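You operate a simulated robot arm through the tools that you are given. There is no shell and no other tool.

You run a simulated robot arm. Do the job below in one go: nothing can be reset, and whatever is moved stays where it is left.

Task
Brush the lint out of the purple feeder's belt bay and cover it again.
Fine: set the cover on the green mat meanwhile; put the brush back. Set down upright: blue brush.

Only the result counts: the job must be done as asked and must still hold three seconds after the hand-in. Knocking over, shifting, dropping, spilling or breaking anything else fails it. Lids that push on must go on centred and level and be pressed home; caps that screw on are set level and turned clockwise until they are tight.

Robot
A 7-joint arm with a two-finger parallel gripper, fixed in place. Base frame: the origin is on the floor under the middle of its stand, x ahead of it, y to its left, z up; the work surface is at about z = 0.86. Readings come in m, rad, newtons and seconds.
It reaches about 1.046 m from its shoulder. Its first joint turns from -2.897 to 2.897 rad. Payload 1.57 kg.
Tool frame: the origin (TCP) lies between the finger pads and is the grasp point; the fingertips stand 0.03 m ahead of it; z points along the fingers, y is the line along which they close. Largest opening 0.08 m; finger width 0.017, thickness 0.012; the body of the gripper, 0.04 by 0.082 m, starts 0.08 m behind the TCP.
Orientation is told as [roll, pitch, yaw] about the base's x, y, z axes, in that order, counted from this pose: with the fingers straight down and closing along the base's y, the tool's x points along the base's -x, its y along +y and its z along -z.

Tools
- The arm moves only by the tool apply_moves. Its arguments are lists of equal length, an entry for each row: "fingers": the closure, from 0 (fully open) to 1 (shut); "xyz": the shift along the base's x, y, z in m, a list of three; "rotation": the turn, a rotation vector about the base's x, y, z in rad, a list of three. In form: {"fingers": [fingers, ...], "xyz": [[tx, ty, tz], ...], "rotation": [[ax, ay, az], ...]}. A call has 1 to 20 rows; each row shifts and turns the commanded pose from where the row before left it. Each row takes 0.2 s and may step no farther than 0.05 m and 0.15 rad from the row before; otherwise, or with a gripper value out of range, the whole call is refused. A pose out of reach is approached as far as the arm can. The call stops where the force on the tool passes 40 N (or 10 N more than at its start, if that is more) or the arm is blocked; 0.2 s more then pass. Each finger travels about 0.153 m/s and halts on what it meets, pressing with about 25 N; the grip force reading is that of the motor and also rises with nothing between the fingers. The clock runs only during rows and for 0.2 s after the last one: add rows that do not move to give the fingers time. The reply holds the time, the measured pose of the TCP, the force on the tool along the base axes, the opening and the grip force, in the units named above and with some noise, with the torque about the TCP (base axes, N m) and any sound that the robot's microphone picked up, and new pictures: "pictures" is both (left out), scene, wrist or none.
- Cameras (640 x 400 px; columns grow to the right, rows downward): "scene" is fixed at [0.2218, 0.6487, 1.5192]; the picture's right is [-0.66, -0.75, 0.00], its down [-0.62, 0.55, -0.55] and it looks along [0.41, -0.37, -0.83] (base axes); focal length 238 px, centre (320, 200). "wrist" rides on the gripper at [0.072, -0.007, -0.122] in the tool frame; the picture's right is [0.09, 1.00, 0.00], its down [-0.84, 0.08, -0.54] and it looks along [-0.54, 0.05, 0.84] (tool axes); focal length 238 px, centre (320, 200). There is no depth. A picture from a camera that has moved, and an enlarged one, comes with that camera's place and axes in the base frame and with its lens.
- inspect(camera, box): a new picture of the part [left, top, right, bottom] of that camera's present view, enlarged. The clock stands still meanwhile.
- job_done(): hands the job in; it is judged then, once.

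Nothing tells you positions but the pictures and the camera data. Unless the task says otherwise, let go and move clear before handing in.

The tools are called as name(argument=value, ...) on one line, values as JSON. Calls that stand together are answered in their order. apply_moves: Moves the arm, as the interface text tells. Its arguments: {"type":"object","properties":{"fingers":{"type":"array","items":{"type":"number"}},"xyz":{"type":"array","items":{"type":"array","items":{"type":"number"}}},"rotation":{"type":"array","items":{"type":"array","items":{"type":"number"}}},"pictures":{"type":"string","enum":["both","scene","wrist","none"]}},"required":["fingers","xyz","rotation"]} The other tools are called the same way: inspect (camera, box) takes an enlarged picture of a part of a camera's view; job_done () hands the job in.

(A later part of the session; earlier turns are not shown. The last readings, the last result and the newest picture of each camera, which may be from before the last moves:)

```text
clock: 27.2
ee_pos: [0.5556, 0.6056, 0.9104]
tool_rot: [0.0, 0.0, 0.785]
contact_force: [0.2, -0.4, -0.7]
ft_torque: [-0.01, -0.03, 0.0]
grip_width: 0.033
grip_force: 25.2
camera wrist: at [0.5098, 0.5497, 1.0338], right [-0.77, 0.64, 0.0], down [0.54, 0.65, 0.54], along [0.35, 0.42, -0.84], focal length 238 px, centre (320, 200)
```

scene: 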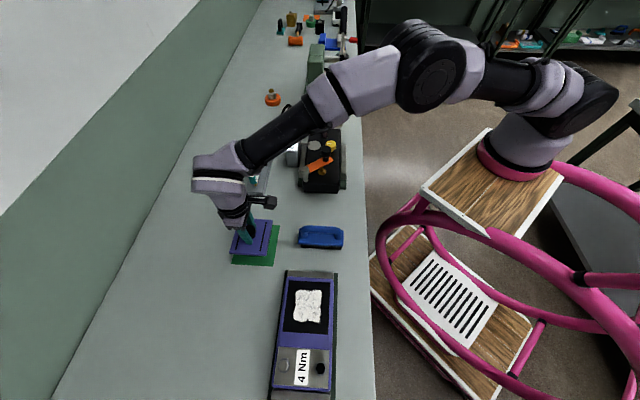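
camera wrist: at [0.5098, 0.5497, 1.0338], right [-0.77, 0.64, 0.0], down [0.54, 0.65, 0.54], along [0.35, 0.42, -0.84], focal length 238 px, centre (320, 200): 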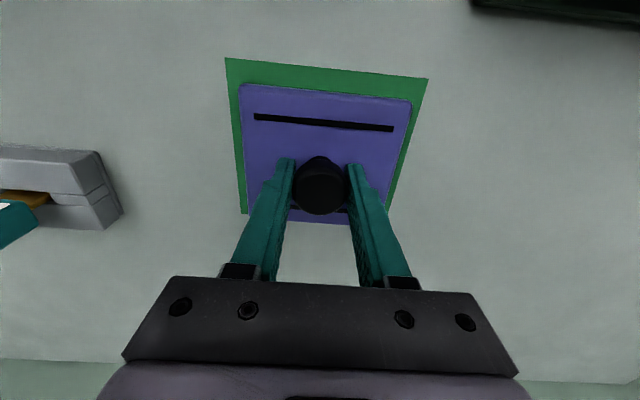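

Still free at z 0.910; the cover is slightly toward the far side of the mat, so I'll nudge it 3 mm back while continuing down.

apply_moves(fingers=[1, 1], xyz=[[-0.003, -0.001, -0.001], [0, 0, -0.001]], rotation=[[0, 0, 0], [0, 0, 0]], pictures="none")

apply_moves(fingers=[1, 1], xyz=[[0, 0, -0.001], [0, 0, -0.001]], rotation=[[0, 0, 0], [0, 0, 0]], pictures="none")

apply_moves(fingers=[1, 1], xyz=[[0, 0, -0.001], [0, 0, -0.001]], rotation=[[0, 0, 0], [0, 0, 0]], pictures="none")

apply_moves(fingers=[1, 1], xyz=[[0, 0, -0.001], [0, 0, -0.001]], rotation=[[0, 0, 0], [0, 0, 0]], pictures="wrist")

```text
clock: 27.8
ee_pos: [0.5532, 0.6037, 0.9087]
tool_rot: [-0.002, -0.001, 0.788]
contact_force: [0.2, -0.5, -1.4]
ft_torque: [-0.01, -0.03, -0.01]
grip_width: 0.0329
grip_force: 25.3
```

```text
clock: 28.4
ee_pos: [0.5516, 0.6039, 0.9065]
tool_rot: [0.002, -0.001, 0.786]
contact_force: [-0.4, 0.0, -1.2]
ft_torque: [0.01, 0.04, 0.02]
grip_width: 0.0326
grip_force: 25.2
```

```text
clock: 29.0
ee_pos: [0.5529, 0.6035, 0.9037]
tool_rot: [0.001, -0.001, 0.786]
contact_force: [0.1, 0.3, -0.8]
ft_torque: [0.02, 0.03, -0.01]
grip_width: 0.0328
grip_force: 24.6
```

```text
clock: 29.6
ee_pos: [0.5537, 0.6053, 0.9023]
tool_rot: [0.001, 0.001, 0.786]
contact_force: [-0.8, -1.8, 4.9]
ft_torque: [-0.13, 0.13, -0.01]
grip_width: 0.033
grip_force: 25.0
camera wrist: at [0.5074, 0.549, 1.026], right [-0.77, 0.64, 0.0], down [0.54, 0.65, 0.54], along [0.35, 0.42, -0.84], focal length 238 px, centre (320, 200)
```

wrist: 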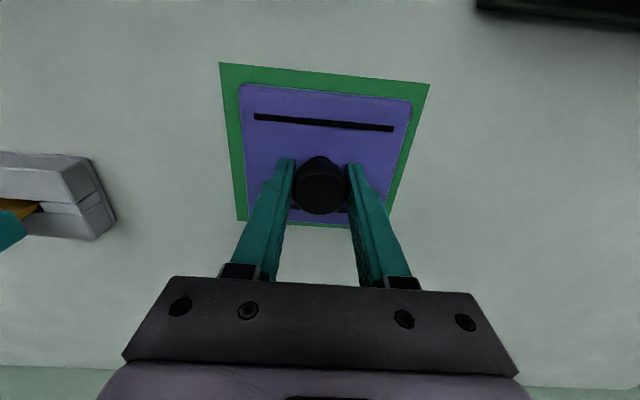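

The cover is resting on the mat (contact at z about 0.903). I'll release it, rise straight up, and look around.

apply_moves(fingers=[0, 0, 0, 0, 0, 0, 0, 0], xyz=[[0, 0, 0], [0, 0, 0], [0, 0, 0.01], [0, 0, 0.03], [0, 0, 0.04], [0, 0, 0.04], [0, 0, 0.04], [0, 0, 0.02]], rotation=[[0, 0, 0], [0, 0, 0], [0, 0, 0], [0, 0, 0], [0, 0, 0], [0, 0, 0], [0, 0, 0], [0, 0, 0]])

inspect(camera="wrist", box=[180, 60, 460, 240])

inspect(camera="scene", box=[220, 210, 360, 350])

```text
clock: 31.4
ee_pos: [0.5527, 0.6042, 1.0843]
tool_rot: [-0.001, 0.0, 0.786]
contact_force: [1.0, 0.1, 0.0]
ft_torque: [-0.01, -0.01, 0.0]
grip_width: 0.08
grip_force: 0.1
camera wrist: at [0.5061, 0.5482, 1.2067], right [-0.77, 0.64, 0.0], down [0.54, 0.65, 0.54], along [0.35, 0.42, -0.84], focal length 238 px, centre (320, 200)
```

scene: 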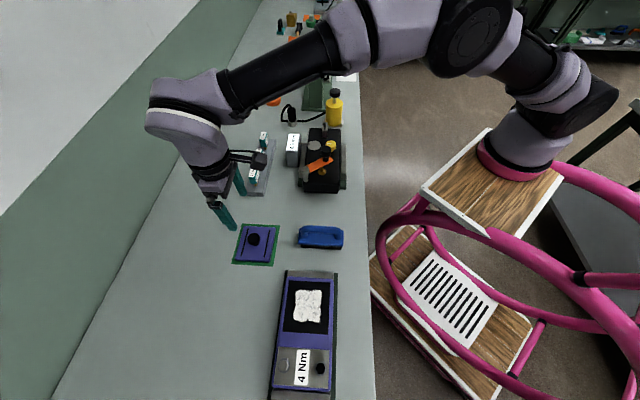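
wrist: 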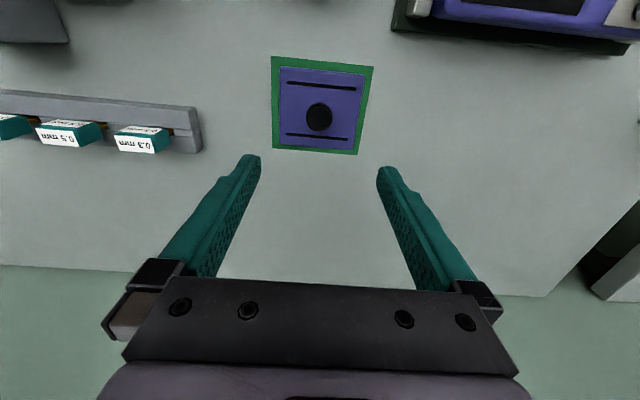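

```text
2.22 times, centred on (320, 150) of wrist
camera zoom: at [0.5061, 0.5482, 1.2067], right [-0.77, 0.64, 0.0], down [0.54, 0.65, 0.54], along [0.35, 0.42, -0.84], focal length 530 px, centre (320, 311)
```

zoom: 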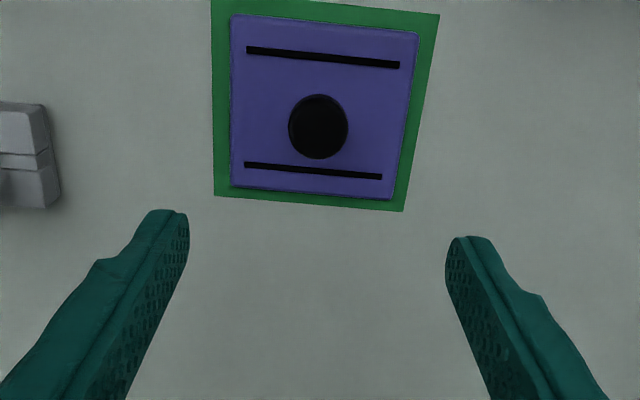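

```text
2.86 times, centred on (290, 280) of scene
camera zoom: at [0.2218, 0.6487, 1.5192], right [-0.66, -0.75, 0.0], down [-0.62, 0.55, -0.55], along [0.41, -0.37, -0.83], focal length 679 px, centre (406, -29)
```

zoom: 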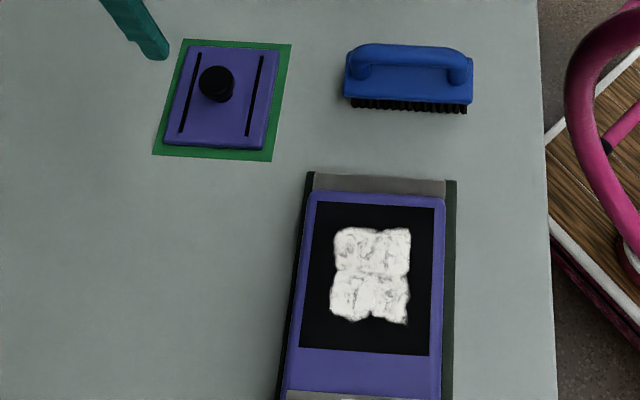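

The cover sits squarely on the mat. I'll move back to a point that shows the brush and the open bay together.

apply_moves(fingers=[0, 0, 0, 0, 0, 0], xyz=[[-0.0353, -0.019, 0.0145], [-0.0353, -0.019, 0.0145], [-0.0353, -0.019, 0.0145], [-0.0353, -0.019, 0.0145], [-0.0353, -0.019, 0.0145], [-0.0353, -0.019, 0.0145]], rotation=[[0, 0, 0], [0, 0, 0], [0, 0, 0], [0, 0, 0], [0, 0, 0], [0, 0, 0]])

inspect(camera="wrist", box=[200, 70, 330, 170])

inspect(camera="wrist", box=[300, 90, 480, 220])

```text
clock: 32.8
ee_pos: [0.3401, 0.4908, 1.167]
tool_rot: [0.002, -0.001, 0.783]
contact_force: [0.6, 0.5, -0.7]
ft_torque: [0.01, 0.01, -0.01]
grip_width: 0.0801
grip_force: 0.0
camera wrist: at [0.2937, 0.4357, 1.2904], right [-0.77, 0.64, 0.0], down [0.54, 0.65, 0.54], along [0.35, 0.42, -0.84], focal length 238 px, centre (320, 200)
```

scene: 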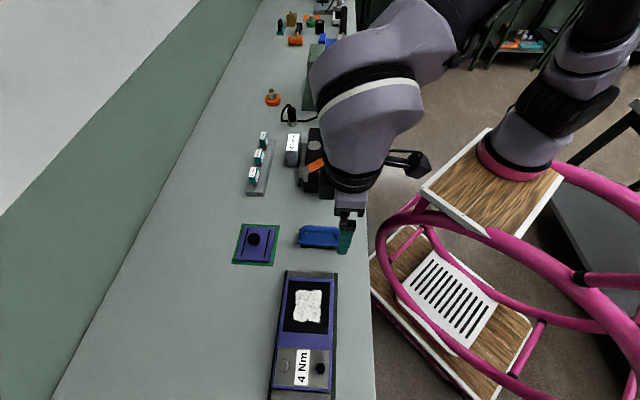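
wrist: 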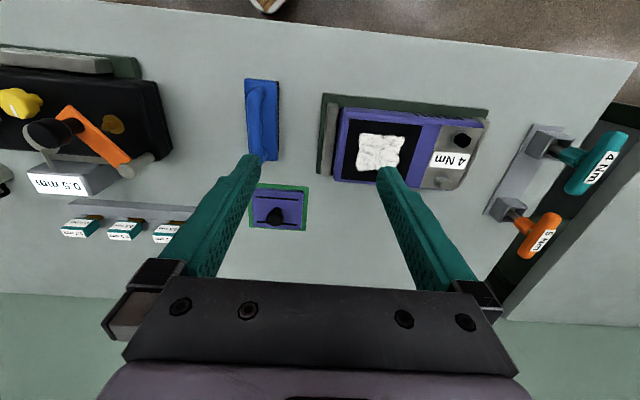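

```text
4.00 times, centred on (265, 120) of wrist
camera zoom: at [0.2937, 0.4357, 1.2904], right [-0.77, 0.64, 0.0], down [0.54, 0.65, 0.54], along [0.35, 0.42, -0.84], focal length 953 px, centre (540, 520)
```

zoom: 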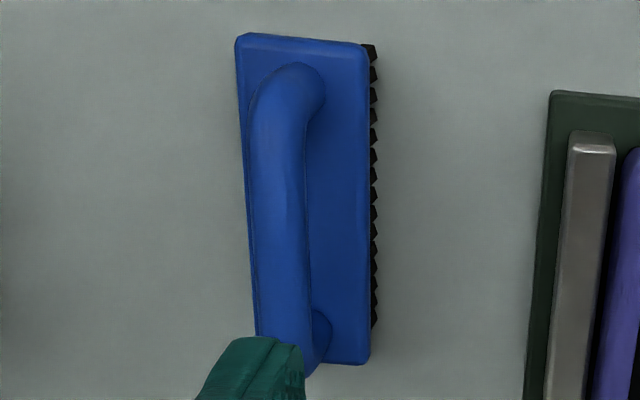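

```text
3.08 times, centred on (390, 155) of wrist
camera zoom: at [0.2937, 0.4357, 1.2904], right [-0.77, 0.64, 0.0], down [0.54, 0.65, 0.54], along [0.35, 0.42, -0.84], focal length 733 px, centre (105, 338)
```

zoom: 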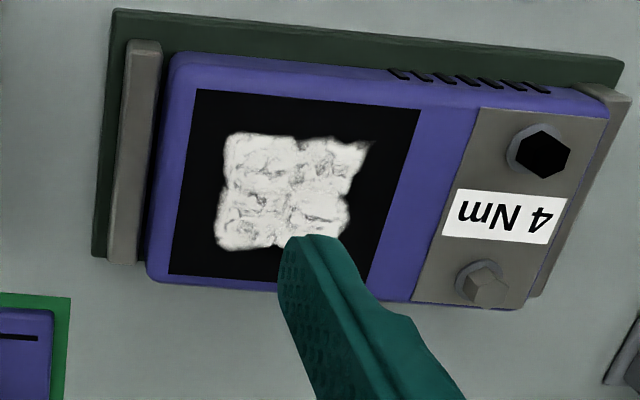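

The bay floor is flush with the body top at z about 0.93, centred at (0.3135, 0.6065), with the lint spanning about ±3 cm. The brush is centred near (0.433, 0.456) with its handle along the 45° direction. I'll go above it for a closer look at the handle.

apply_moves(fingers=[0, 0, 0, 0], xyz=[[0.0232, -0.0086, -0.03], [0.0232, -0.0086, -0.03], [0.0232, -0.0086, -0.03], [0.0232, -0.0086, -0.03]], rotation=[[0, 0, 0], [0, 0, 0], [0, 0, 0], [0, 0, 0]])

inspect(camera="wrist", box=[220, 40, 420, 220])

inspect(camera="scene", box=[280, 205, 380, 275])

```text
clock: 33.8
ee_pos: [0.4328, 0.4567, 1.0485]
tool_rot: [-0.001, 0.0, 0.785]
contact_force: [0.6, 0.3, -0.2]
ft_torque: [-0.01, -0.03, 0.0]
grip_width: 0.08
grip_force: 0.1
camera wrist: at [0.3866, 0.401, 1.1717], right [-0.77, 0.64, 0.0], down [0.54, 0.65, 0.54], along [0.35, 0.42, -0.84], focal length 238 px, centre (320, 200)
```

scene: 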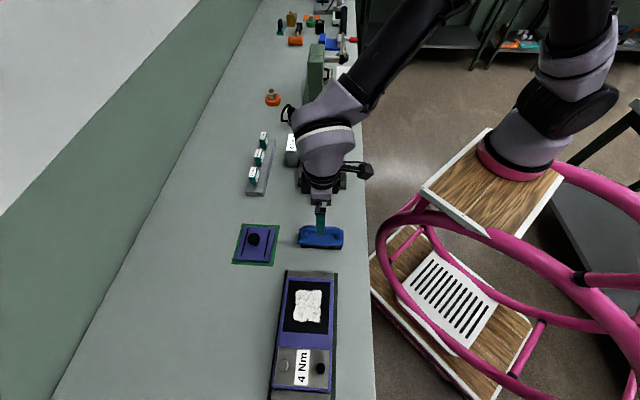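
wrist: 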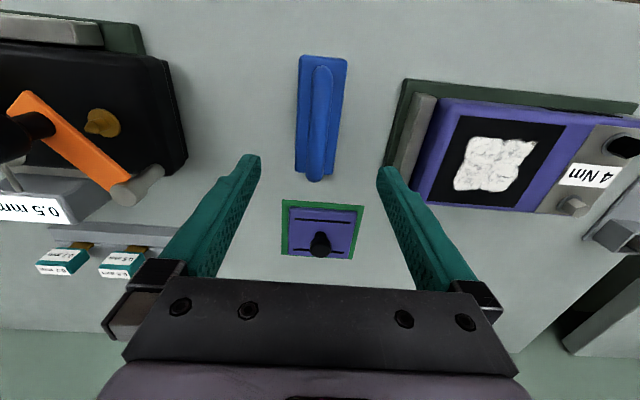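

```text
2.22 times, centred on (320, 130) of wrist
camera zoom: at [0.3866, 0.401, 1.1717], right [-0.77, 0.64, 0.0], down [0.54, 0.65, 0.54], along [0.35, 0.42, -0.84], focal length 530 px, centre (320, 356)
```

zoom: 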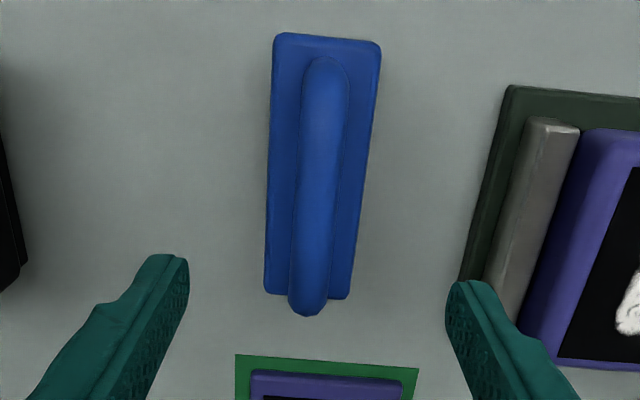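

```text
5.71 times, centred on (330, 240) of scene
camera zoom: at [0.2218, 0.6487, 1.5192], right [-0.66, -0.75, 0.0], down [-0.62, 0.55, -0.55], along [0.41, -0.37, -0.83], focal length 1358 px, centre (263, -29)
```

zoom: 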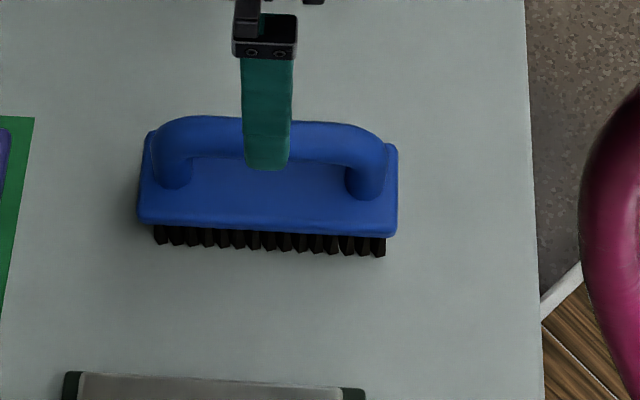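

The brush plate is about 128 × 49 mm at exactly 45°, centred at (0.4347, 0.4557); the 20 mm handle bar sits at z about 0.93 over the plate top at 0.894. I'll lower the fingers around the bar and close.

apply_moves(fingers=[0, 0, 0, 0, 0], xyz=[[0.0015, -0.0002, -0.035], [0, 0, -0.035], [0, 0, -0.03], [0, 0, -0.018], [0, 0, 0]], rotation=[[0, 0, 0], [0, 0, 0], [0, 0, 0], [0, 0, 0], [0, 0, 0]])

inspect(camera="scene", box=[280, 205, 380, 275])

inspect(camera="wrist", box=[220, 40, 420, 220])

```text
clock: 35.0
ee_pos: [0.4356, 0.4529, 0.9322]
tool_rot: [0.0, 0.001, 0.786]
contact_force: [-0.2, -0.8, -1.0]
ft_torque: [0.01, 0.0, 0.02]
grip_width: 0.08
grip_force: 0.0
camera wrist: at [0.3901, 0.3987, 1.0552], right [-0.77, 0.64, 0.0], down [0.54, 0.65, 0.54], along [0.35, 0.42, -0.84], focal length 238 px, centre (320, 200)
```

scene: 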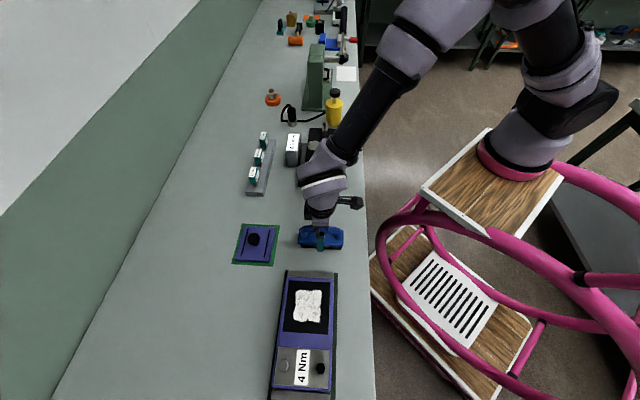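
wrist: 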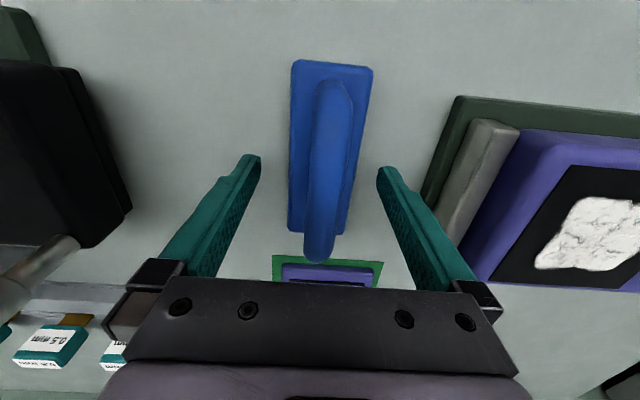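

```text
5.71 times, centred on (330, 240) of scene
camera zoom: at [0.2218, 0.6487, 1.5192], right [-0.66, -0.75, 0.0], down [-0.62, 0.55, -0.55], along [0.41, -0.37, -0.83], focal length 1358 px, centre (263, -29)
```

zoom: 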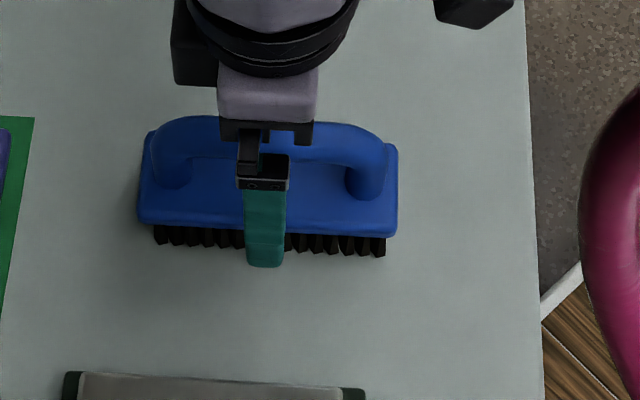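

```text
2.22 times, centred on (320, 130) of wrist
camera zoom: at [0.3901, 0.3987, 1.0552], right [-0.77, 0.64, 0.0], down [0.54, 0.65, 0.54], along [0.35, 0.42, -0.84], focal length 530 px, centre (320, 356)
```

zoom: 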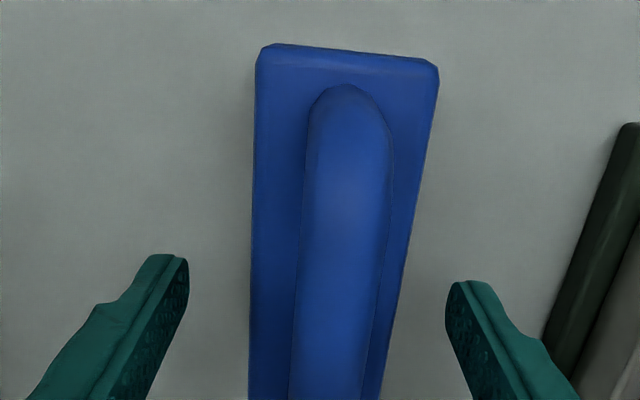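

The bar is about 4 mm off the middle of the fingers, so I'll shift toward it before closing.

apply_moves(fingers=[0, 0], xyz=[[-0.0024, 0.0024, 0], [0, 0, 0]], rotation=[[0, 0, 0], [0, 0, 0]], pictures="none")

inspect(camera="wrist", box=[220, 100, 420, 260])

```text
clock: 35.6
ee_pos: [0.4339, 0.4572, 0.9304]
tool_rot: [-0.002, -0.001, 0.786]
contact_force: [-0.4, -0.2, -0.1]
ft_torque: [-0.01, 0.03, -0.02]
grip_width: 0.0801
grip_force: 0.1
```

```text
2.50 times, centred on (320, 180) of wrist
camera zoom: at [0.3878, 0.4014, 1.055], right [-0.77, 0.64, 0.0], down [0.54, 0.65, 0.54], along [0.35, 0.42, -0.84], focal length 596 px, centre (320, 250)
```

zoom: 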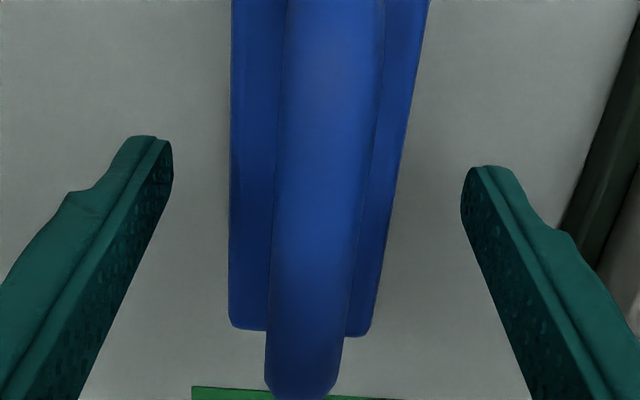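

Now nearly centred; a 1 mm correction and then I'll close on the handle.

apply_moves(fingers=[0, 0.4, 0.8, 1, 1, 1], xyz=[[0.001, -0.001, 0], [0, 0, 0], [0, 0, 0], [0, 0, 0], [0, 0, 0], [0, 0, 0]], rotation=[[0, 0, 0], [0, 0, 0], [0, 0, 0], [0, 0, 0], [0, 0, 0], [0, 0, 0]])

inspect(camera="wrist", box=[220, 60, 420, 220])

inspect(camera="scene", box=[280, 205, 380, 275])

```text
clock: 37.0
ee_pos: [0.4346, 0.4557, 0.9316]
tool_rot: [0.0, -0.001, 0.787]
contact_force: [0.5, -0.2, 0.5]
ft_torque: [-0.01, 0.01, -0.04]
grip_width: 0.0189
grip_force: 25.0
camera wrist: at [0.3886, 0.4003, 1.0548], right [-0.77, 0.64, 0.0], down [0.54, 0.65, 0.54], along [0.35, 0.42, -0.84], focal length 238 px, centre (320, 200)
```

scene: 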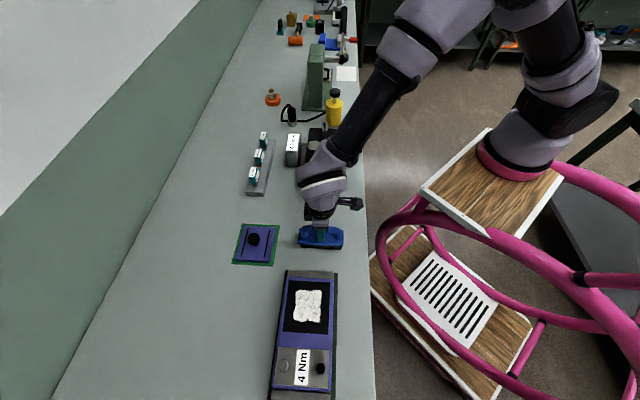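
wrist: 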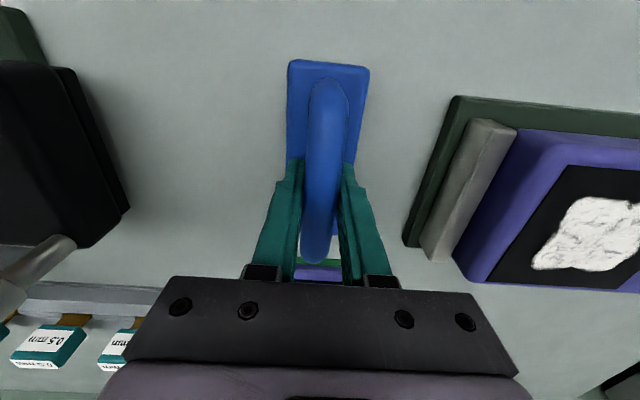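

```text
2.50 times, centred on (320, 140) of wrist
camera zoom: at [0.3886, 0.4003, 1.0548], right [-0.77, 0.64, 0.0], down [0.54, 0.65, 0.54], along [0.35, 0.42, -0.84], focal length 596 px, centre (320, 350)
```

zoom: 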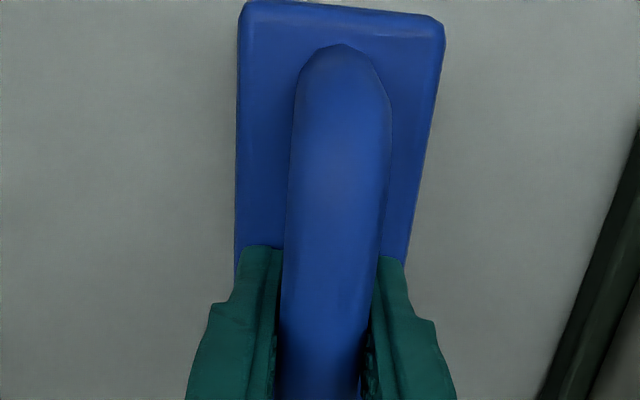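

```text
5.71 times, centred on (330, 240) of scene
camera zoom: at [0.2218, 0.6487, 1.5192], right [-0.66, -0.75, 0.0], down [-0.62, 0.55, -0.55], along [0.41, -0.37, -0.83], focal length 1358 px, centre (263, -29)
```

zoom: 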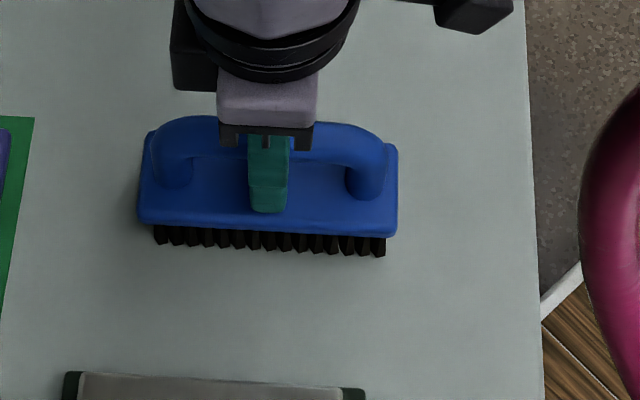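

The handle is gripped (19 mm). I'll lift the brush gently and check it hangs level.

apply_moves(fingers=[1, 1, 1, 1, 1, 1, 1, 1, 1, 1, 1, 1, 1], xyz=[[0, 0, 0.004], [0, 0, 0.006], [0, 0, 0.008], [0, 0, 0.01], [0, 0, 0.01], [0, 0, 0.01], [0, 0, 0.01], [0, 0, 0.01], [0, 0, 0.01], [0, 0, 0.01], [0, 0, 0.01], [0, 0, 0.01], [0, 0, 0.01]], rotation=[[0, 0, 0], [0, 0, 0], [0, 0, 0], [0, 0, 0], [0, 0, 0], [0, 0, 0], [0, 0, 0], [0, 0, 0], [0, 0, 0], [0, 0, 0], [0, 0, 0], [0, 0, 0], [0, 0, 0]])

inspect(camera="scene", box=[270, 190, 390, 280])

```text
clock: 39.8
ee_pos: [0.4336, 0.4572, 1.0493]
tool_rot: [-0.001, 0.0, 0.785]
contact_force: [0.0, 0.3, -1.7]
ft_torque: [0.01, 0.0, 0.0]
grip_width: 0.0193
grip_force: 24.9
camera wrist: at [0.3882, 0.4007, 1.1723], right [-0.77, 0.64, 0.0], down [0.54, 0.65, 0.54], along [0.35, 0.42, -0.84], focal length 238 px, centre (320, 200)
```

scene: 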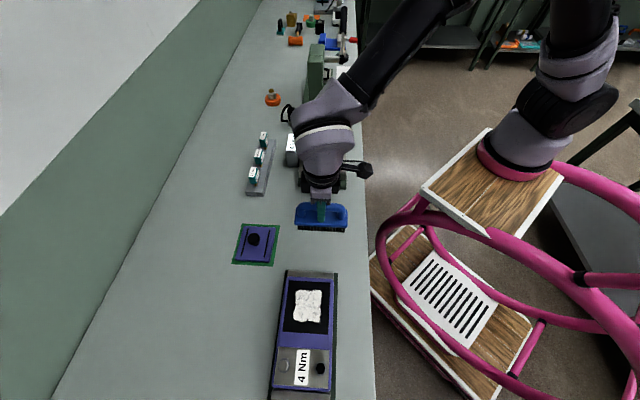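
wrist: 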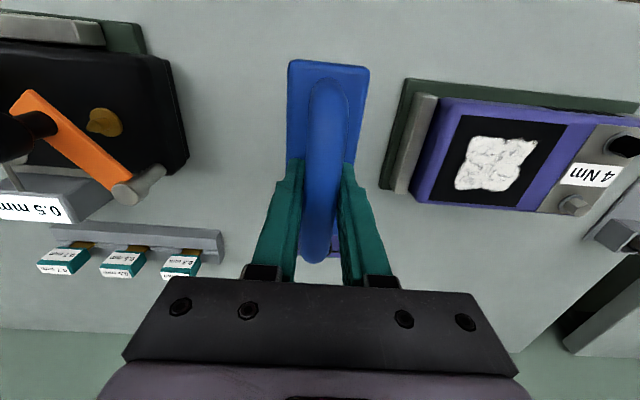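

```text
4.44 times, centred on (330, 235) of scene
camera zoom: at [0.2218, 0.6487, 1.5192], right [-0.66, -0.75, 0.0], down [-0.62, 0.55, -0.55], along [0.41, -0.37, -0.83], focal length 1056 px, centre (276, 44)
```

zoom: 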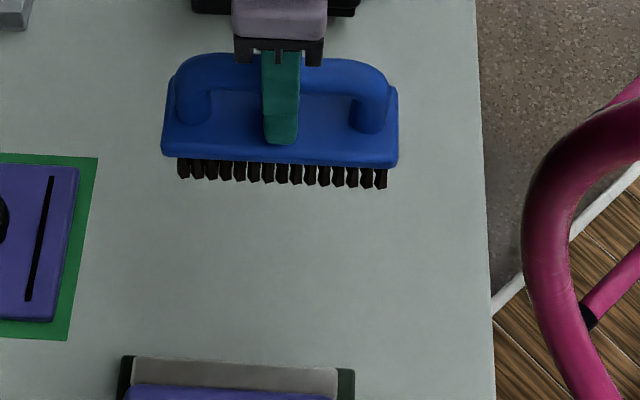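

The brush hangs level. I'll carry it to the start of the bay, just short of the lint, at (0.349, 0.571).

apply_moves(fingers=[1, 1, 1, 1, 1, 1, 1, 1, 1, 1, 1, 1, 1, 1, 1], xyz=[[-0.003, 0.004, 0], [-0.0058, 0.0078, 0], [-0.0058, 0.0078, 0], [-0.0058, 0.0078, 0], [-0.0058, 0.0078, 0], [-0.0058, 0.0078, 0], [-0.0058, 0.0078, 0], [-0.0058, 0.0078, 0], [-0.0058, 0.0078, 0], [-0.0058, 0.0078, 0], [-0.0058, 0.0078, 0], [-0.0058, 0.0078, 0], [-0.0058, 0.0078, 0], [-0.0058, 0.0078, 0], [-0.0058, 0.0078, 0]], rotation=[[0, 0, 0], [0, 0, 0], [0, 0, 0], [0, 0, 0], [0, 0, 0], [0, 0, 0], [0, 0, 0], [0, 0, 0], [0, 0, 0], [0, 0, 0], [0, 0, 0], [0, 0, 0], [0, 0, 0], [0, 0, 0], [0, 0, 0]])

inspect(camera="scene", box=[250, 240, 370, 340])

```text
clock: 43.0
ee_pos: [0.3502, 0.5695, 1.0499]
tool_rot: [0.0, 0.0, 0.785]
contact_force: [0.9, 0.5, -1.8]
ft_torque: [0.02, 0.03, -0.03]
grip_width: 0.0192
grip_force: 24.7
camera wrist: at [0.3037, 0.5143, 1.1729], right [-0.77, 0.64, 0.0], down [0.54, 0.65, 0.54], along [0.35, 0.42, -0.84], focal length 238 px, centre (320, 200)
```

scene: 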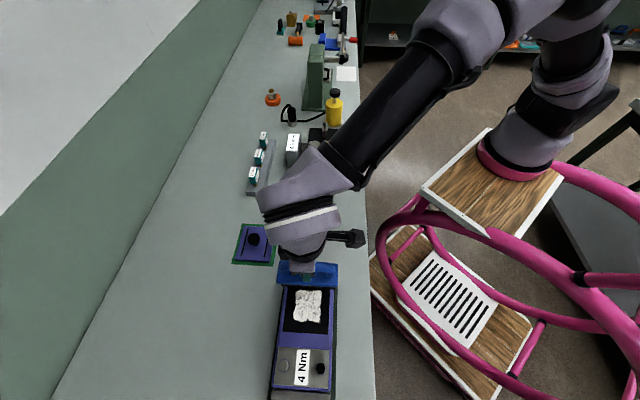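
wrist: 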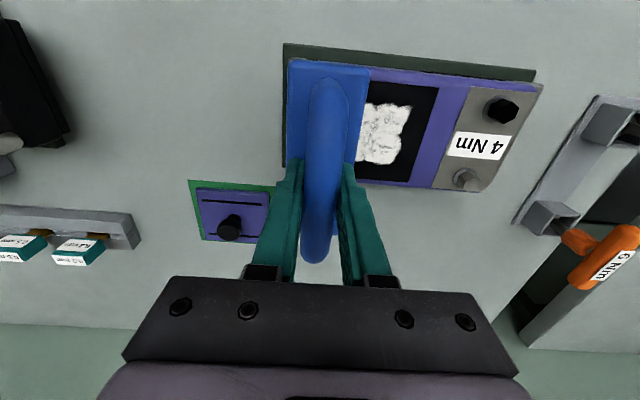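

```text
4.00 times, centred on (310, 290) of scene
camera zoom: at [0.2218, 0.6487, 1.5192], right [-0.66, -0.75, 0.0], down [-0.62, 0.55, -0.55], along [0.41, -0.37, -0.83], focal length 950 px, centre (360, -160)
```

zoom: 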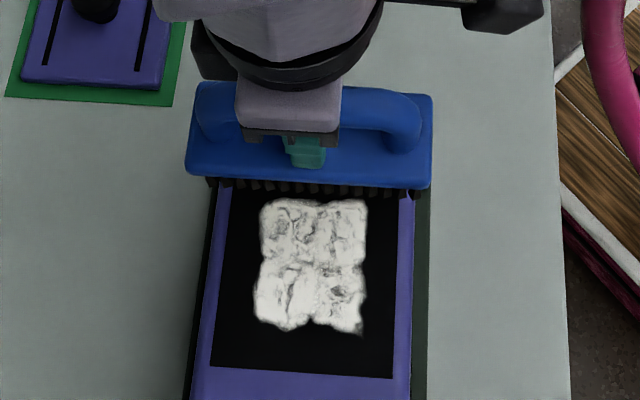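

The brush is lined up at the bay's end. Lowering it until the bristles just touch.

apply_moves(fingers=[1, 1, 1, 1, 1, 1], xyz=[[0, 0, -0.006], [0, 0, -0.01], [0, 0, -0.01], [0, 0, -0.008], [0, 0, -0.005], [0, 0, -0.003]], rotation=[[0, 0, 0], [0, 0, 0], [0, 0, 0], [0, 0, 0], [0, 0, 0], [0, 0, 0]], pictures="none")

apply_moves(fingers=[1, 1], xyz=[[0, 0, -0.002], [0, 0, -0.002]], rotation=[[0, 0, 0], [0, 0, 0]], pictures="none")

apply_moves(fingers=[1, 1], xyz=[[0, 0, -0.001], [0, 0, -0.001]], rotation=[[0, 0, 0], [0, 0, 0]], pictures="none")

```text
clock: 44.4
ee_pos: [0.3487, 0.5691, 1.0069]
tool_rot: [-0.002, 0.0, 0.783]
contact_force: [0.1, 1.1, -1.5]
ft_torque: [0.0, -0.03, 0.03]
grip_width: 0.0191
grip_force: 25.3
```

```text
clock: 45.0
ee_pos: [0.3495, 0.5688, 1.0031]
tool_rot: [-0.001, 0.001, 0.785]
contact_force: [-0.3, 0.4, -0.9]
ft_torque: [0.02, 0.03, 0.0]
grip_width: 0.0195
grip_force: 25.0
```

```text
clock: 45.6
ee_pos: [0.3497, 0.5698, 1.0008]
tool_rot: [0.0, 0.002, 0.787]
contact_force: [0.3, -3.3, 5.5]
ft_torque: [-0.26, 0.23, 0.02]
grip_width: 0.0191
grip_force: 25.2
```

The bristles touched at z about 1.001 with roughly 6 N. I'll sweep slowly along the bay toward the labelled end and see what happens to the lint.

apply_moves(fingers=[1, 1, 1, 1, 1, 1, 1, 1, 1, 1], xyz=[[-0.00707, 0.00707, 0], [-0.00707, 0.00707, 0], [-0.00707, 0.00707, 0], [-0.00707, 0.00707, 0], [-0.00707, 0.00707, 0], [-0.00707, 0.00707, 0], [-0.00707, 0.00707, 0], [-0.00707, 0.00707, 0], [-0.00707, 0.00707, 0], [-0.00707, 0.00707, 0]], rotation=[[0, 0, 0], [0, 0, 0], [0, 0, 0], [0, 0, 0], [0, 0, 0], [0, 0, 0], [0, 0, 0], [0, 0, 0], [0, 0, 0], [0, 0, 0]])

inspect(camera="scene", box=[250, 250, 370, 350])

inspect(camera="wrist", box=[180, 40, 420, 240])

```text
clock: 47.8
ee_pos: [0.2785, 0.6389, 1.0015]
tool_rot: [-0.002, -0.002, 0.785]
contact_force: [1.8, -3.3, 9.3]
ft_torque: [0.04, -0.01, 0.0]
grip_width: 0.0191
grip_force: 24.9
camera wrist: at [0.2333, 0.5846, 1.1249], right [-0.77, 0.64, 0.0], down [0.54, 0.65, 0.54], along [0.35, 0.42, -0.84], focal length 238 px, centre (320, 200)
```

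scene: 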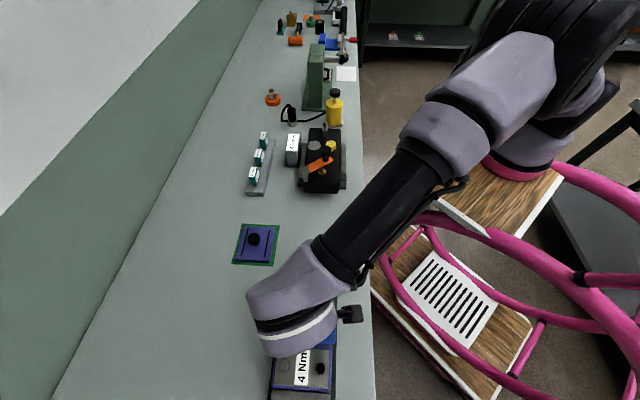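
wrist: 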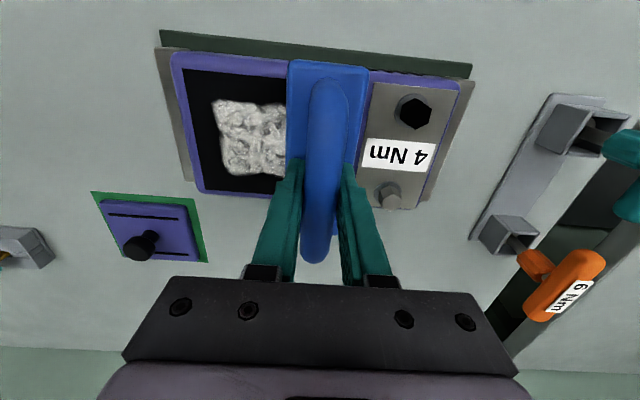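

```text
4.00 times, centred on (310, 300) of scene
camera zoom: at [0.2218, 0.6487, 1.5192], right [-0.66, -0.75, 0.0], down [-0.62, 0.55, -0.55], along [0.41, -0.37, -0.83], focal length 950 px, centre (360, -200)
```

zoom: 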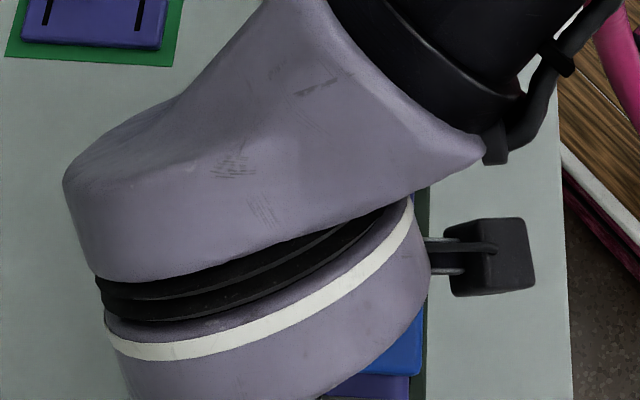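

```text
2.00 times, centred on (300, 140) of wrist
camera zoom: at [0.2333, 0.5846, 1.1249], right [-0.77, 0.64, 0.0], down [0.54, 0.65, 0.54], along [0.35, 0.42, -0.84], focal length 477 px, centre (360, 320)
```

zoom: 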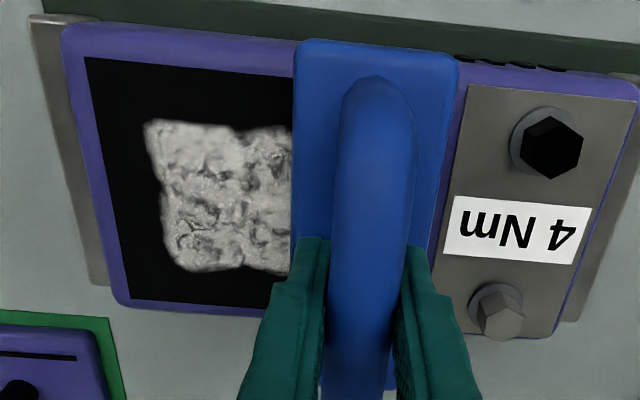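

The sweep thinned the lint (it turned greyer), so several passes are needed. Sweeping back the other way.

apply_moves(fingers=[1, 1, 1, 1, 1, 1, 1, 1, 1, 1], xyz=[[0.00707, -0.00707, 0], [0.00707, -0.00707, 0], [0.00707, -0.00707, 0], [0.00707, -0.00707, 0], [0.00707, -0.00707, 0], [0.00707, -0.00707, 0], [0.00707, -0.00707, 0], [0.00707, -0.00707, 0], [0.00707, -0.00707, 0], [0.00707, -0.00707, 0]], rotation=[[0, 0, 0], [0, 0, 0], [0, 0, 0], [0, 0, 0], [0, 0, 0], [0, 0, 0], [0, 0, 0], [0, 0, 0], [0, 0, 0], [0, 0, 0]])

inspect(camera="scene", box=[250, 250, 370, 350])

```text
clock: 50.0
ee_pos: [0.3495, 0.5695, 1.0022]
tool_rot: [0.0, -0.001, 0.786]
contact_force: [-1.3, 1.3, 4.7]
ft_torque: [0.11, -0.1, 0.0]
grip_width: 0.0195
grip_force: 25.5
camera wrist: at [0.3042, 0.5145, 1.1247], right [-0.77, 0.64, 0.0], down [0.54, 0.65, 0.54], along [0.35, 0.42, -0.84], focal length 238 px, centre (320, 200)
```

scene: 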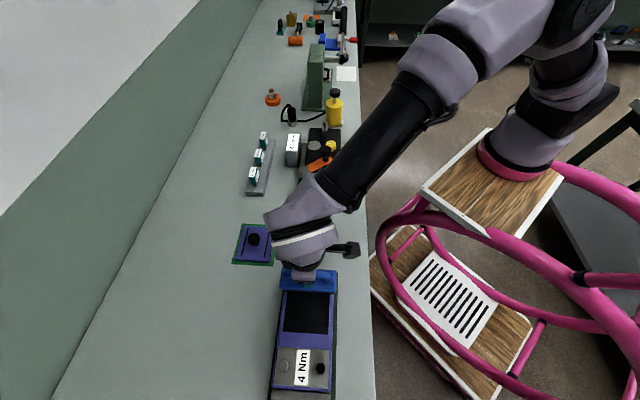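
wrist: 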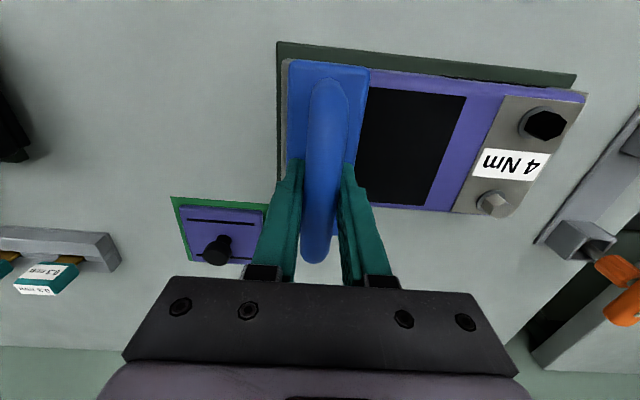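

```text
4.00 times, centred on (310, 300) of scene
camera zoom: at [0.2218, 0.6487, 1.5192], right [-0.66, -0.75, 0.0], down [-0.62, 0.55, -0.55], along [0.41, -0.37, -0.83], focal length 950 px, centre (360, -200)
```

zoom: 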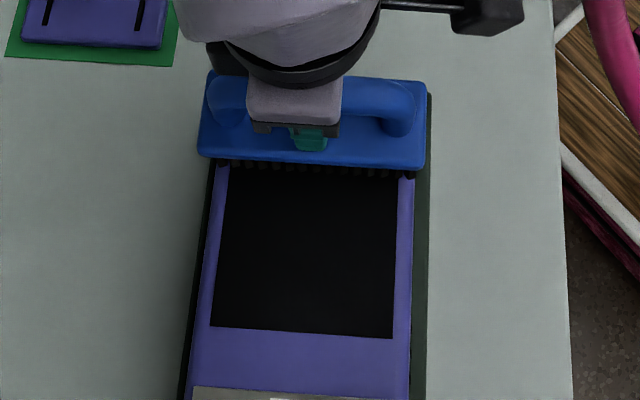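

The visible bay is clean. I'll lift the brush and check the part that was under it before taking the brush back.

apply_moves(fingers=[1, 1, 1, 1, 1, 1, 1, 1, 1, 1], xyz=[[0, 0, 0.004], [0, 0, 0.007], [0, 0, 0.009], [0, 0, 0.01], [0, 0, 0.01], [0, 0, 0.008], [0.003, -0.004, 0], [0.0058, -0.0078, 0], [0.0058, -0.0078, 0], [0.0058, -0.0078, 0]], rotation=[[0, 0, 0], [0, 0, 0], [0, 0, 0], [0, 0, 0], [0, 0, 0], [0, 0, 0], [0, 0, 0], [0, 0, 0], [0, 0, 0], [0, 0, 0]])

inspect(camera="scene", box=[250, 230, 370, 350])

inspect(camera="wrist", box=[340, 40, 580, 240])

```text
clock: 52.2
ee_pos: [0.37, 0.5419, 1.048]
tool_rot: [0.0, -0.001, 0.786]
contact_force: [-0.2, -0.3, -0.8]
ft_torque: [-0.05, -0.02, 0.0]
grip_width: 0.0191
grip_force: 25.1
camera wrist: at [0.3246, 0.4861, 1.1718], right [-0.77, 0.64, 0.0], down [0.54, 0.65, 0.54], along [0.35, 0.42, -0.84], focal length 238 px, centre (320, 200)
```

scene: 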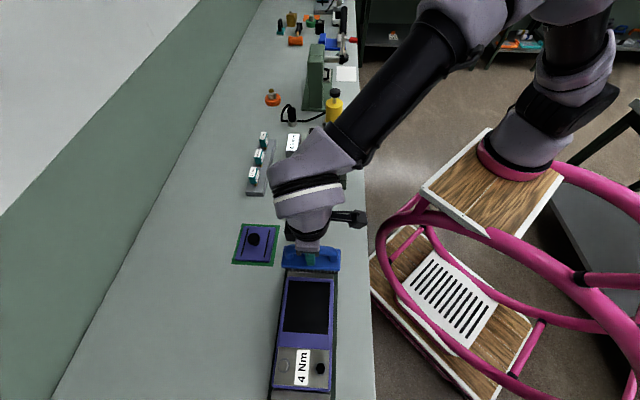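
wrist: 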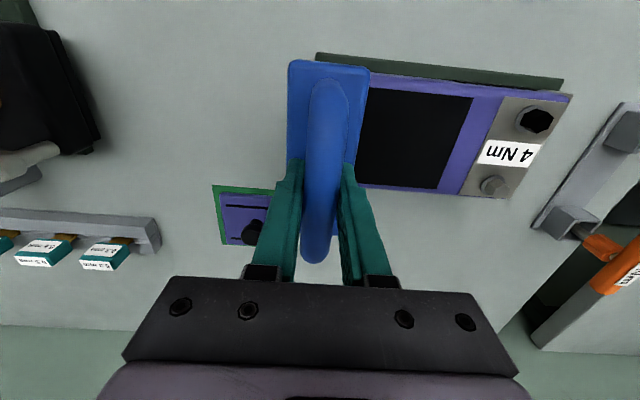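

```text
3.33 times, centred on (310, 290) of scene
camera zoom: at [0.2218, 0.6487, 1.5192], right [-0.66, -0.75, 0.0], down [-0.62, 0.55, -0.55], along [0.41, -0.37, -0.83], focal length 792 px, centre (353, -100)
```

zoom: 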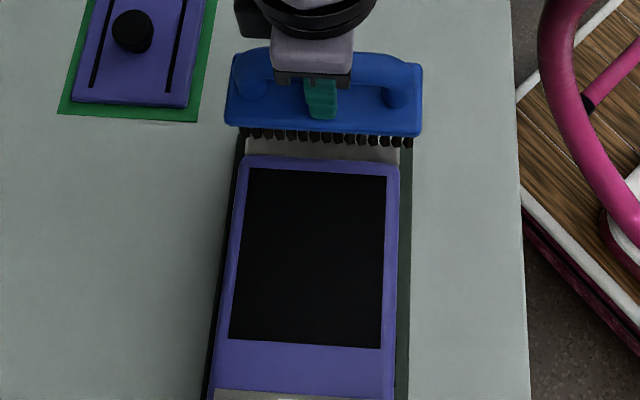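

```text
2.00 times, centred on (460, 140) of wrist
camera zoom: at [0.3246, 0.4861, 1.1718], right [-0.77, 0.64, 0.0], down [0.54, 0.65, 0.54], along [0.35, 0.42, -0.84], focal length 477 px, centre (40, 320)
```

zoom: 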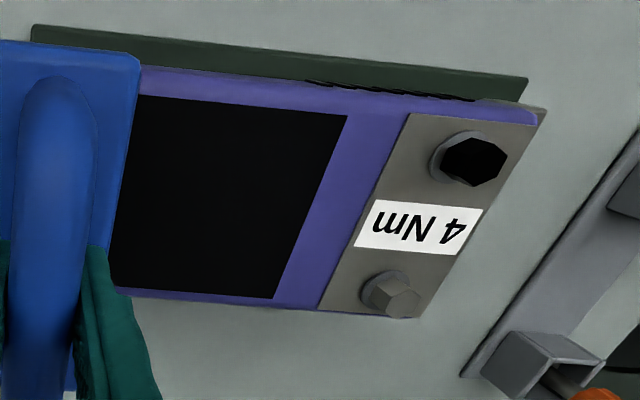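

The bay is fully clean and the feeder has not shifted. I'll carry the brush back along the same path to where it stood.

apply_moves(fingers=[1, 1, 1, 1, 1, 1, 1, 1, 1, 1, 1, 1], xyz=[[0.0058, -0.0078, 0], [0.0058, -0.0078, 0], [0.0058, -0.0078, 0], [0.0058, -0.0078, 0], [0.0058, -0.0078, 0], [0.0058, -0.0078, 0], [0.0058, -0.0078, 0], [0.0058, -0.0078, 0], [0.0058, -0.0078, 0], [0.0058, -0.0078, 0], [0.0058, -0.0078, 0], [0, 0, 0]], rotation=[[0, 0, 0], [0, 0, 0], [0, 0, 0], [0, 0, 0], [0, 0, 0], [0, 0, 0], [0, 0, 0], [0, 0, 0], [0, 0, 0], [0, 0, 0], [0, 0, 0], [0, 0, 0]], pictures="none")

apply_moves(fingers=[1, 1, 1, 1, 1, 1, 1, 1, 1, 1, 1, 1], xyz=[[0, 0, -0.006], [0, 0, -0.01], [0, 0, -0.012], [0, 0, -0.012], [0, 0, -0.012], [0, 0, -0.012], [0, 0, -0.012], [0, 0, -0.012], [0, 0, -0.012], [0, 0, -0.008], [0, 0, -0.003], [0, 0, 0]], rotation=[[0, 0, 0], [0, 0, 0], [0, 0, 0], [0, 0, 0], [0, 0, 0], [0, 0, 0], [0, 0, 0], [0, 0, 0], [0, 0, 0], [0, 0, 0], [0, 0, 0], [0, 0, 0]])

inspect(camera="scene", box=[280, 205, 380, 275])

```text
clock: 54.8
ee_pos: [0.4329, 0.4563, 1.0485]
tool_rot: [0.0, -0.001, 0.784]
contact_force: [-0.4, -0.8, -2.8]
ft_torque: [0.02, 0.01, -0.01]
grip_width: 0.0192
grip_force: 24.8
```

```text
clock: 57.4
ee_pos: [0.4339, 0.4567, 0.9389]
tool_rot: [0.0, 0.0, 0.785]
contact_force: [-0.9, -0.2, -1.7]
ft_torque: [0.02, -0.01, -0.01]
grip_width: 0.0193
grip_force: 25.1
camera wrist: at [0.3878, 0.4015, 1.0616], right [-0.77, 0.64, 0.0], down [0.54, 0.65, 0.54], along [0.35, 0.42, -0.84], focal length 238 px, centre (320, 200)
```

scene: 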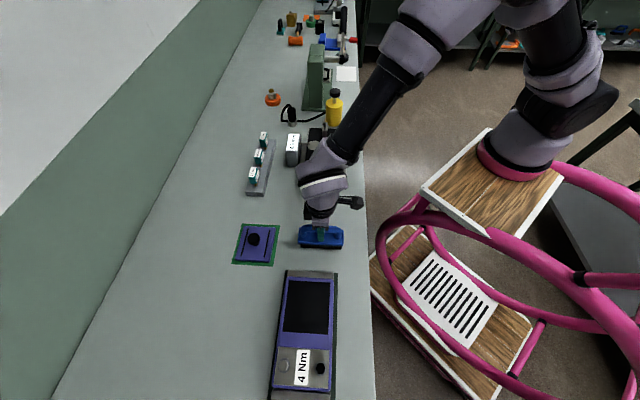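
wrist: 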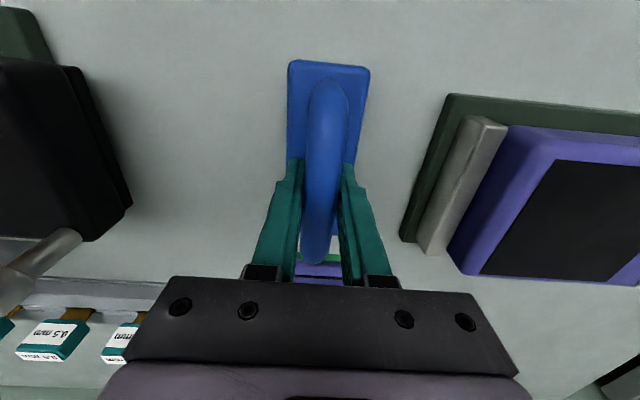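

```text
5.71 times, centred on (330, 240) of scene
camera zoom: at [0.2218, 0.6487, 1.5192], right [-0.66, -0.75, 0.0], down [-0.62, 0.55, -0.55], along [0.41, -0.37, -0.83], focal length 1358 px, centre (263, -29)
```

zoom: 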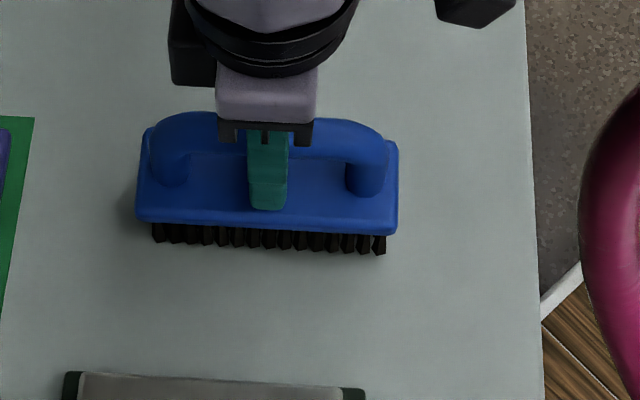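

Back at the original place, about 7 mm above the bench. Lowering the last bit in small steps until it touches.

apply_moves(fingers=[1, 1], xyz=[[0, 0, -0.003], [0, 0, -0.002]], rotation=[[0, 0, 0], [0, 0, 0]], pictures="none")

apply_moves(fingers=[1, 1], xyz=[[0, 0, -0.001], [0, 0, -0.001]], rotation=[[0, 0, 0], [0, 0, 0]], pictures="none")

```text
clock: 58.0
ee_pos: [0.4328, 0.4562, 0.9327]
tool_rot: [-0.001, -0.001, 0.785]
contact_force: [-0.3, 0.2, -1.4]
ft_torque: [0.0, -0.01, 0.04]
grip_width: 0.0196
grip_force: 25.1
```

```text
clock: 58.6
ee_pos: [0.4339, 0.4557, 0.9321]
tool_rot: [-0.001, 0.0, 0.787]
contact_force: [-0.4, 0.2, -1.4]
ft_torque: [-0.02, -0.1, 0.0]
grip_width: 0.019
grip_force: 25.0
```

apply_moves(fingers=[1, 1], xyz=[[0, 0, -0.001], [0, 0, 0]], rotation=[[0, 0, 0], [0, 0, 0]], pictures="wrist")

```text
clock: 59.2
ee_pos: [0.4334, 0.4579, 0.9315]
tool_rot: [0.001, -0.001, 0.786]
contact_force: [-3.0, -3.5, 15.1]
ft_torque: [-0.21, 0.28, -0.06]
grip_width: 0.0192
grip_force: 25.0
camera wrist: at [0.3871, 0.4013, 1.0545], right [-0.77, 0.64, 0.0], down [0.54, 0.65, 0.54], along [0.35, 0.42, -0.84], focal length 238 px, centre (320, 200)
```

wrist: 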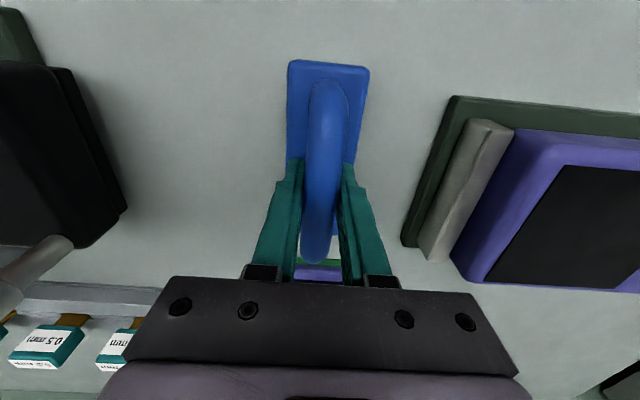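

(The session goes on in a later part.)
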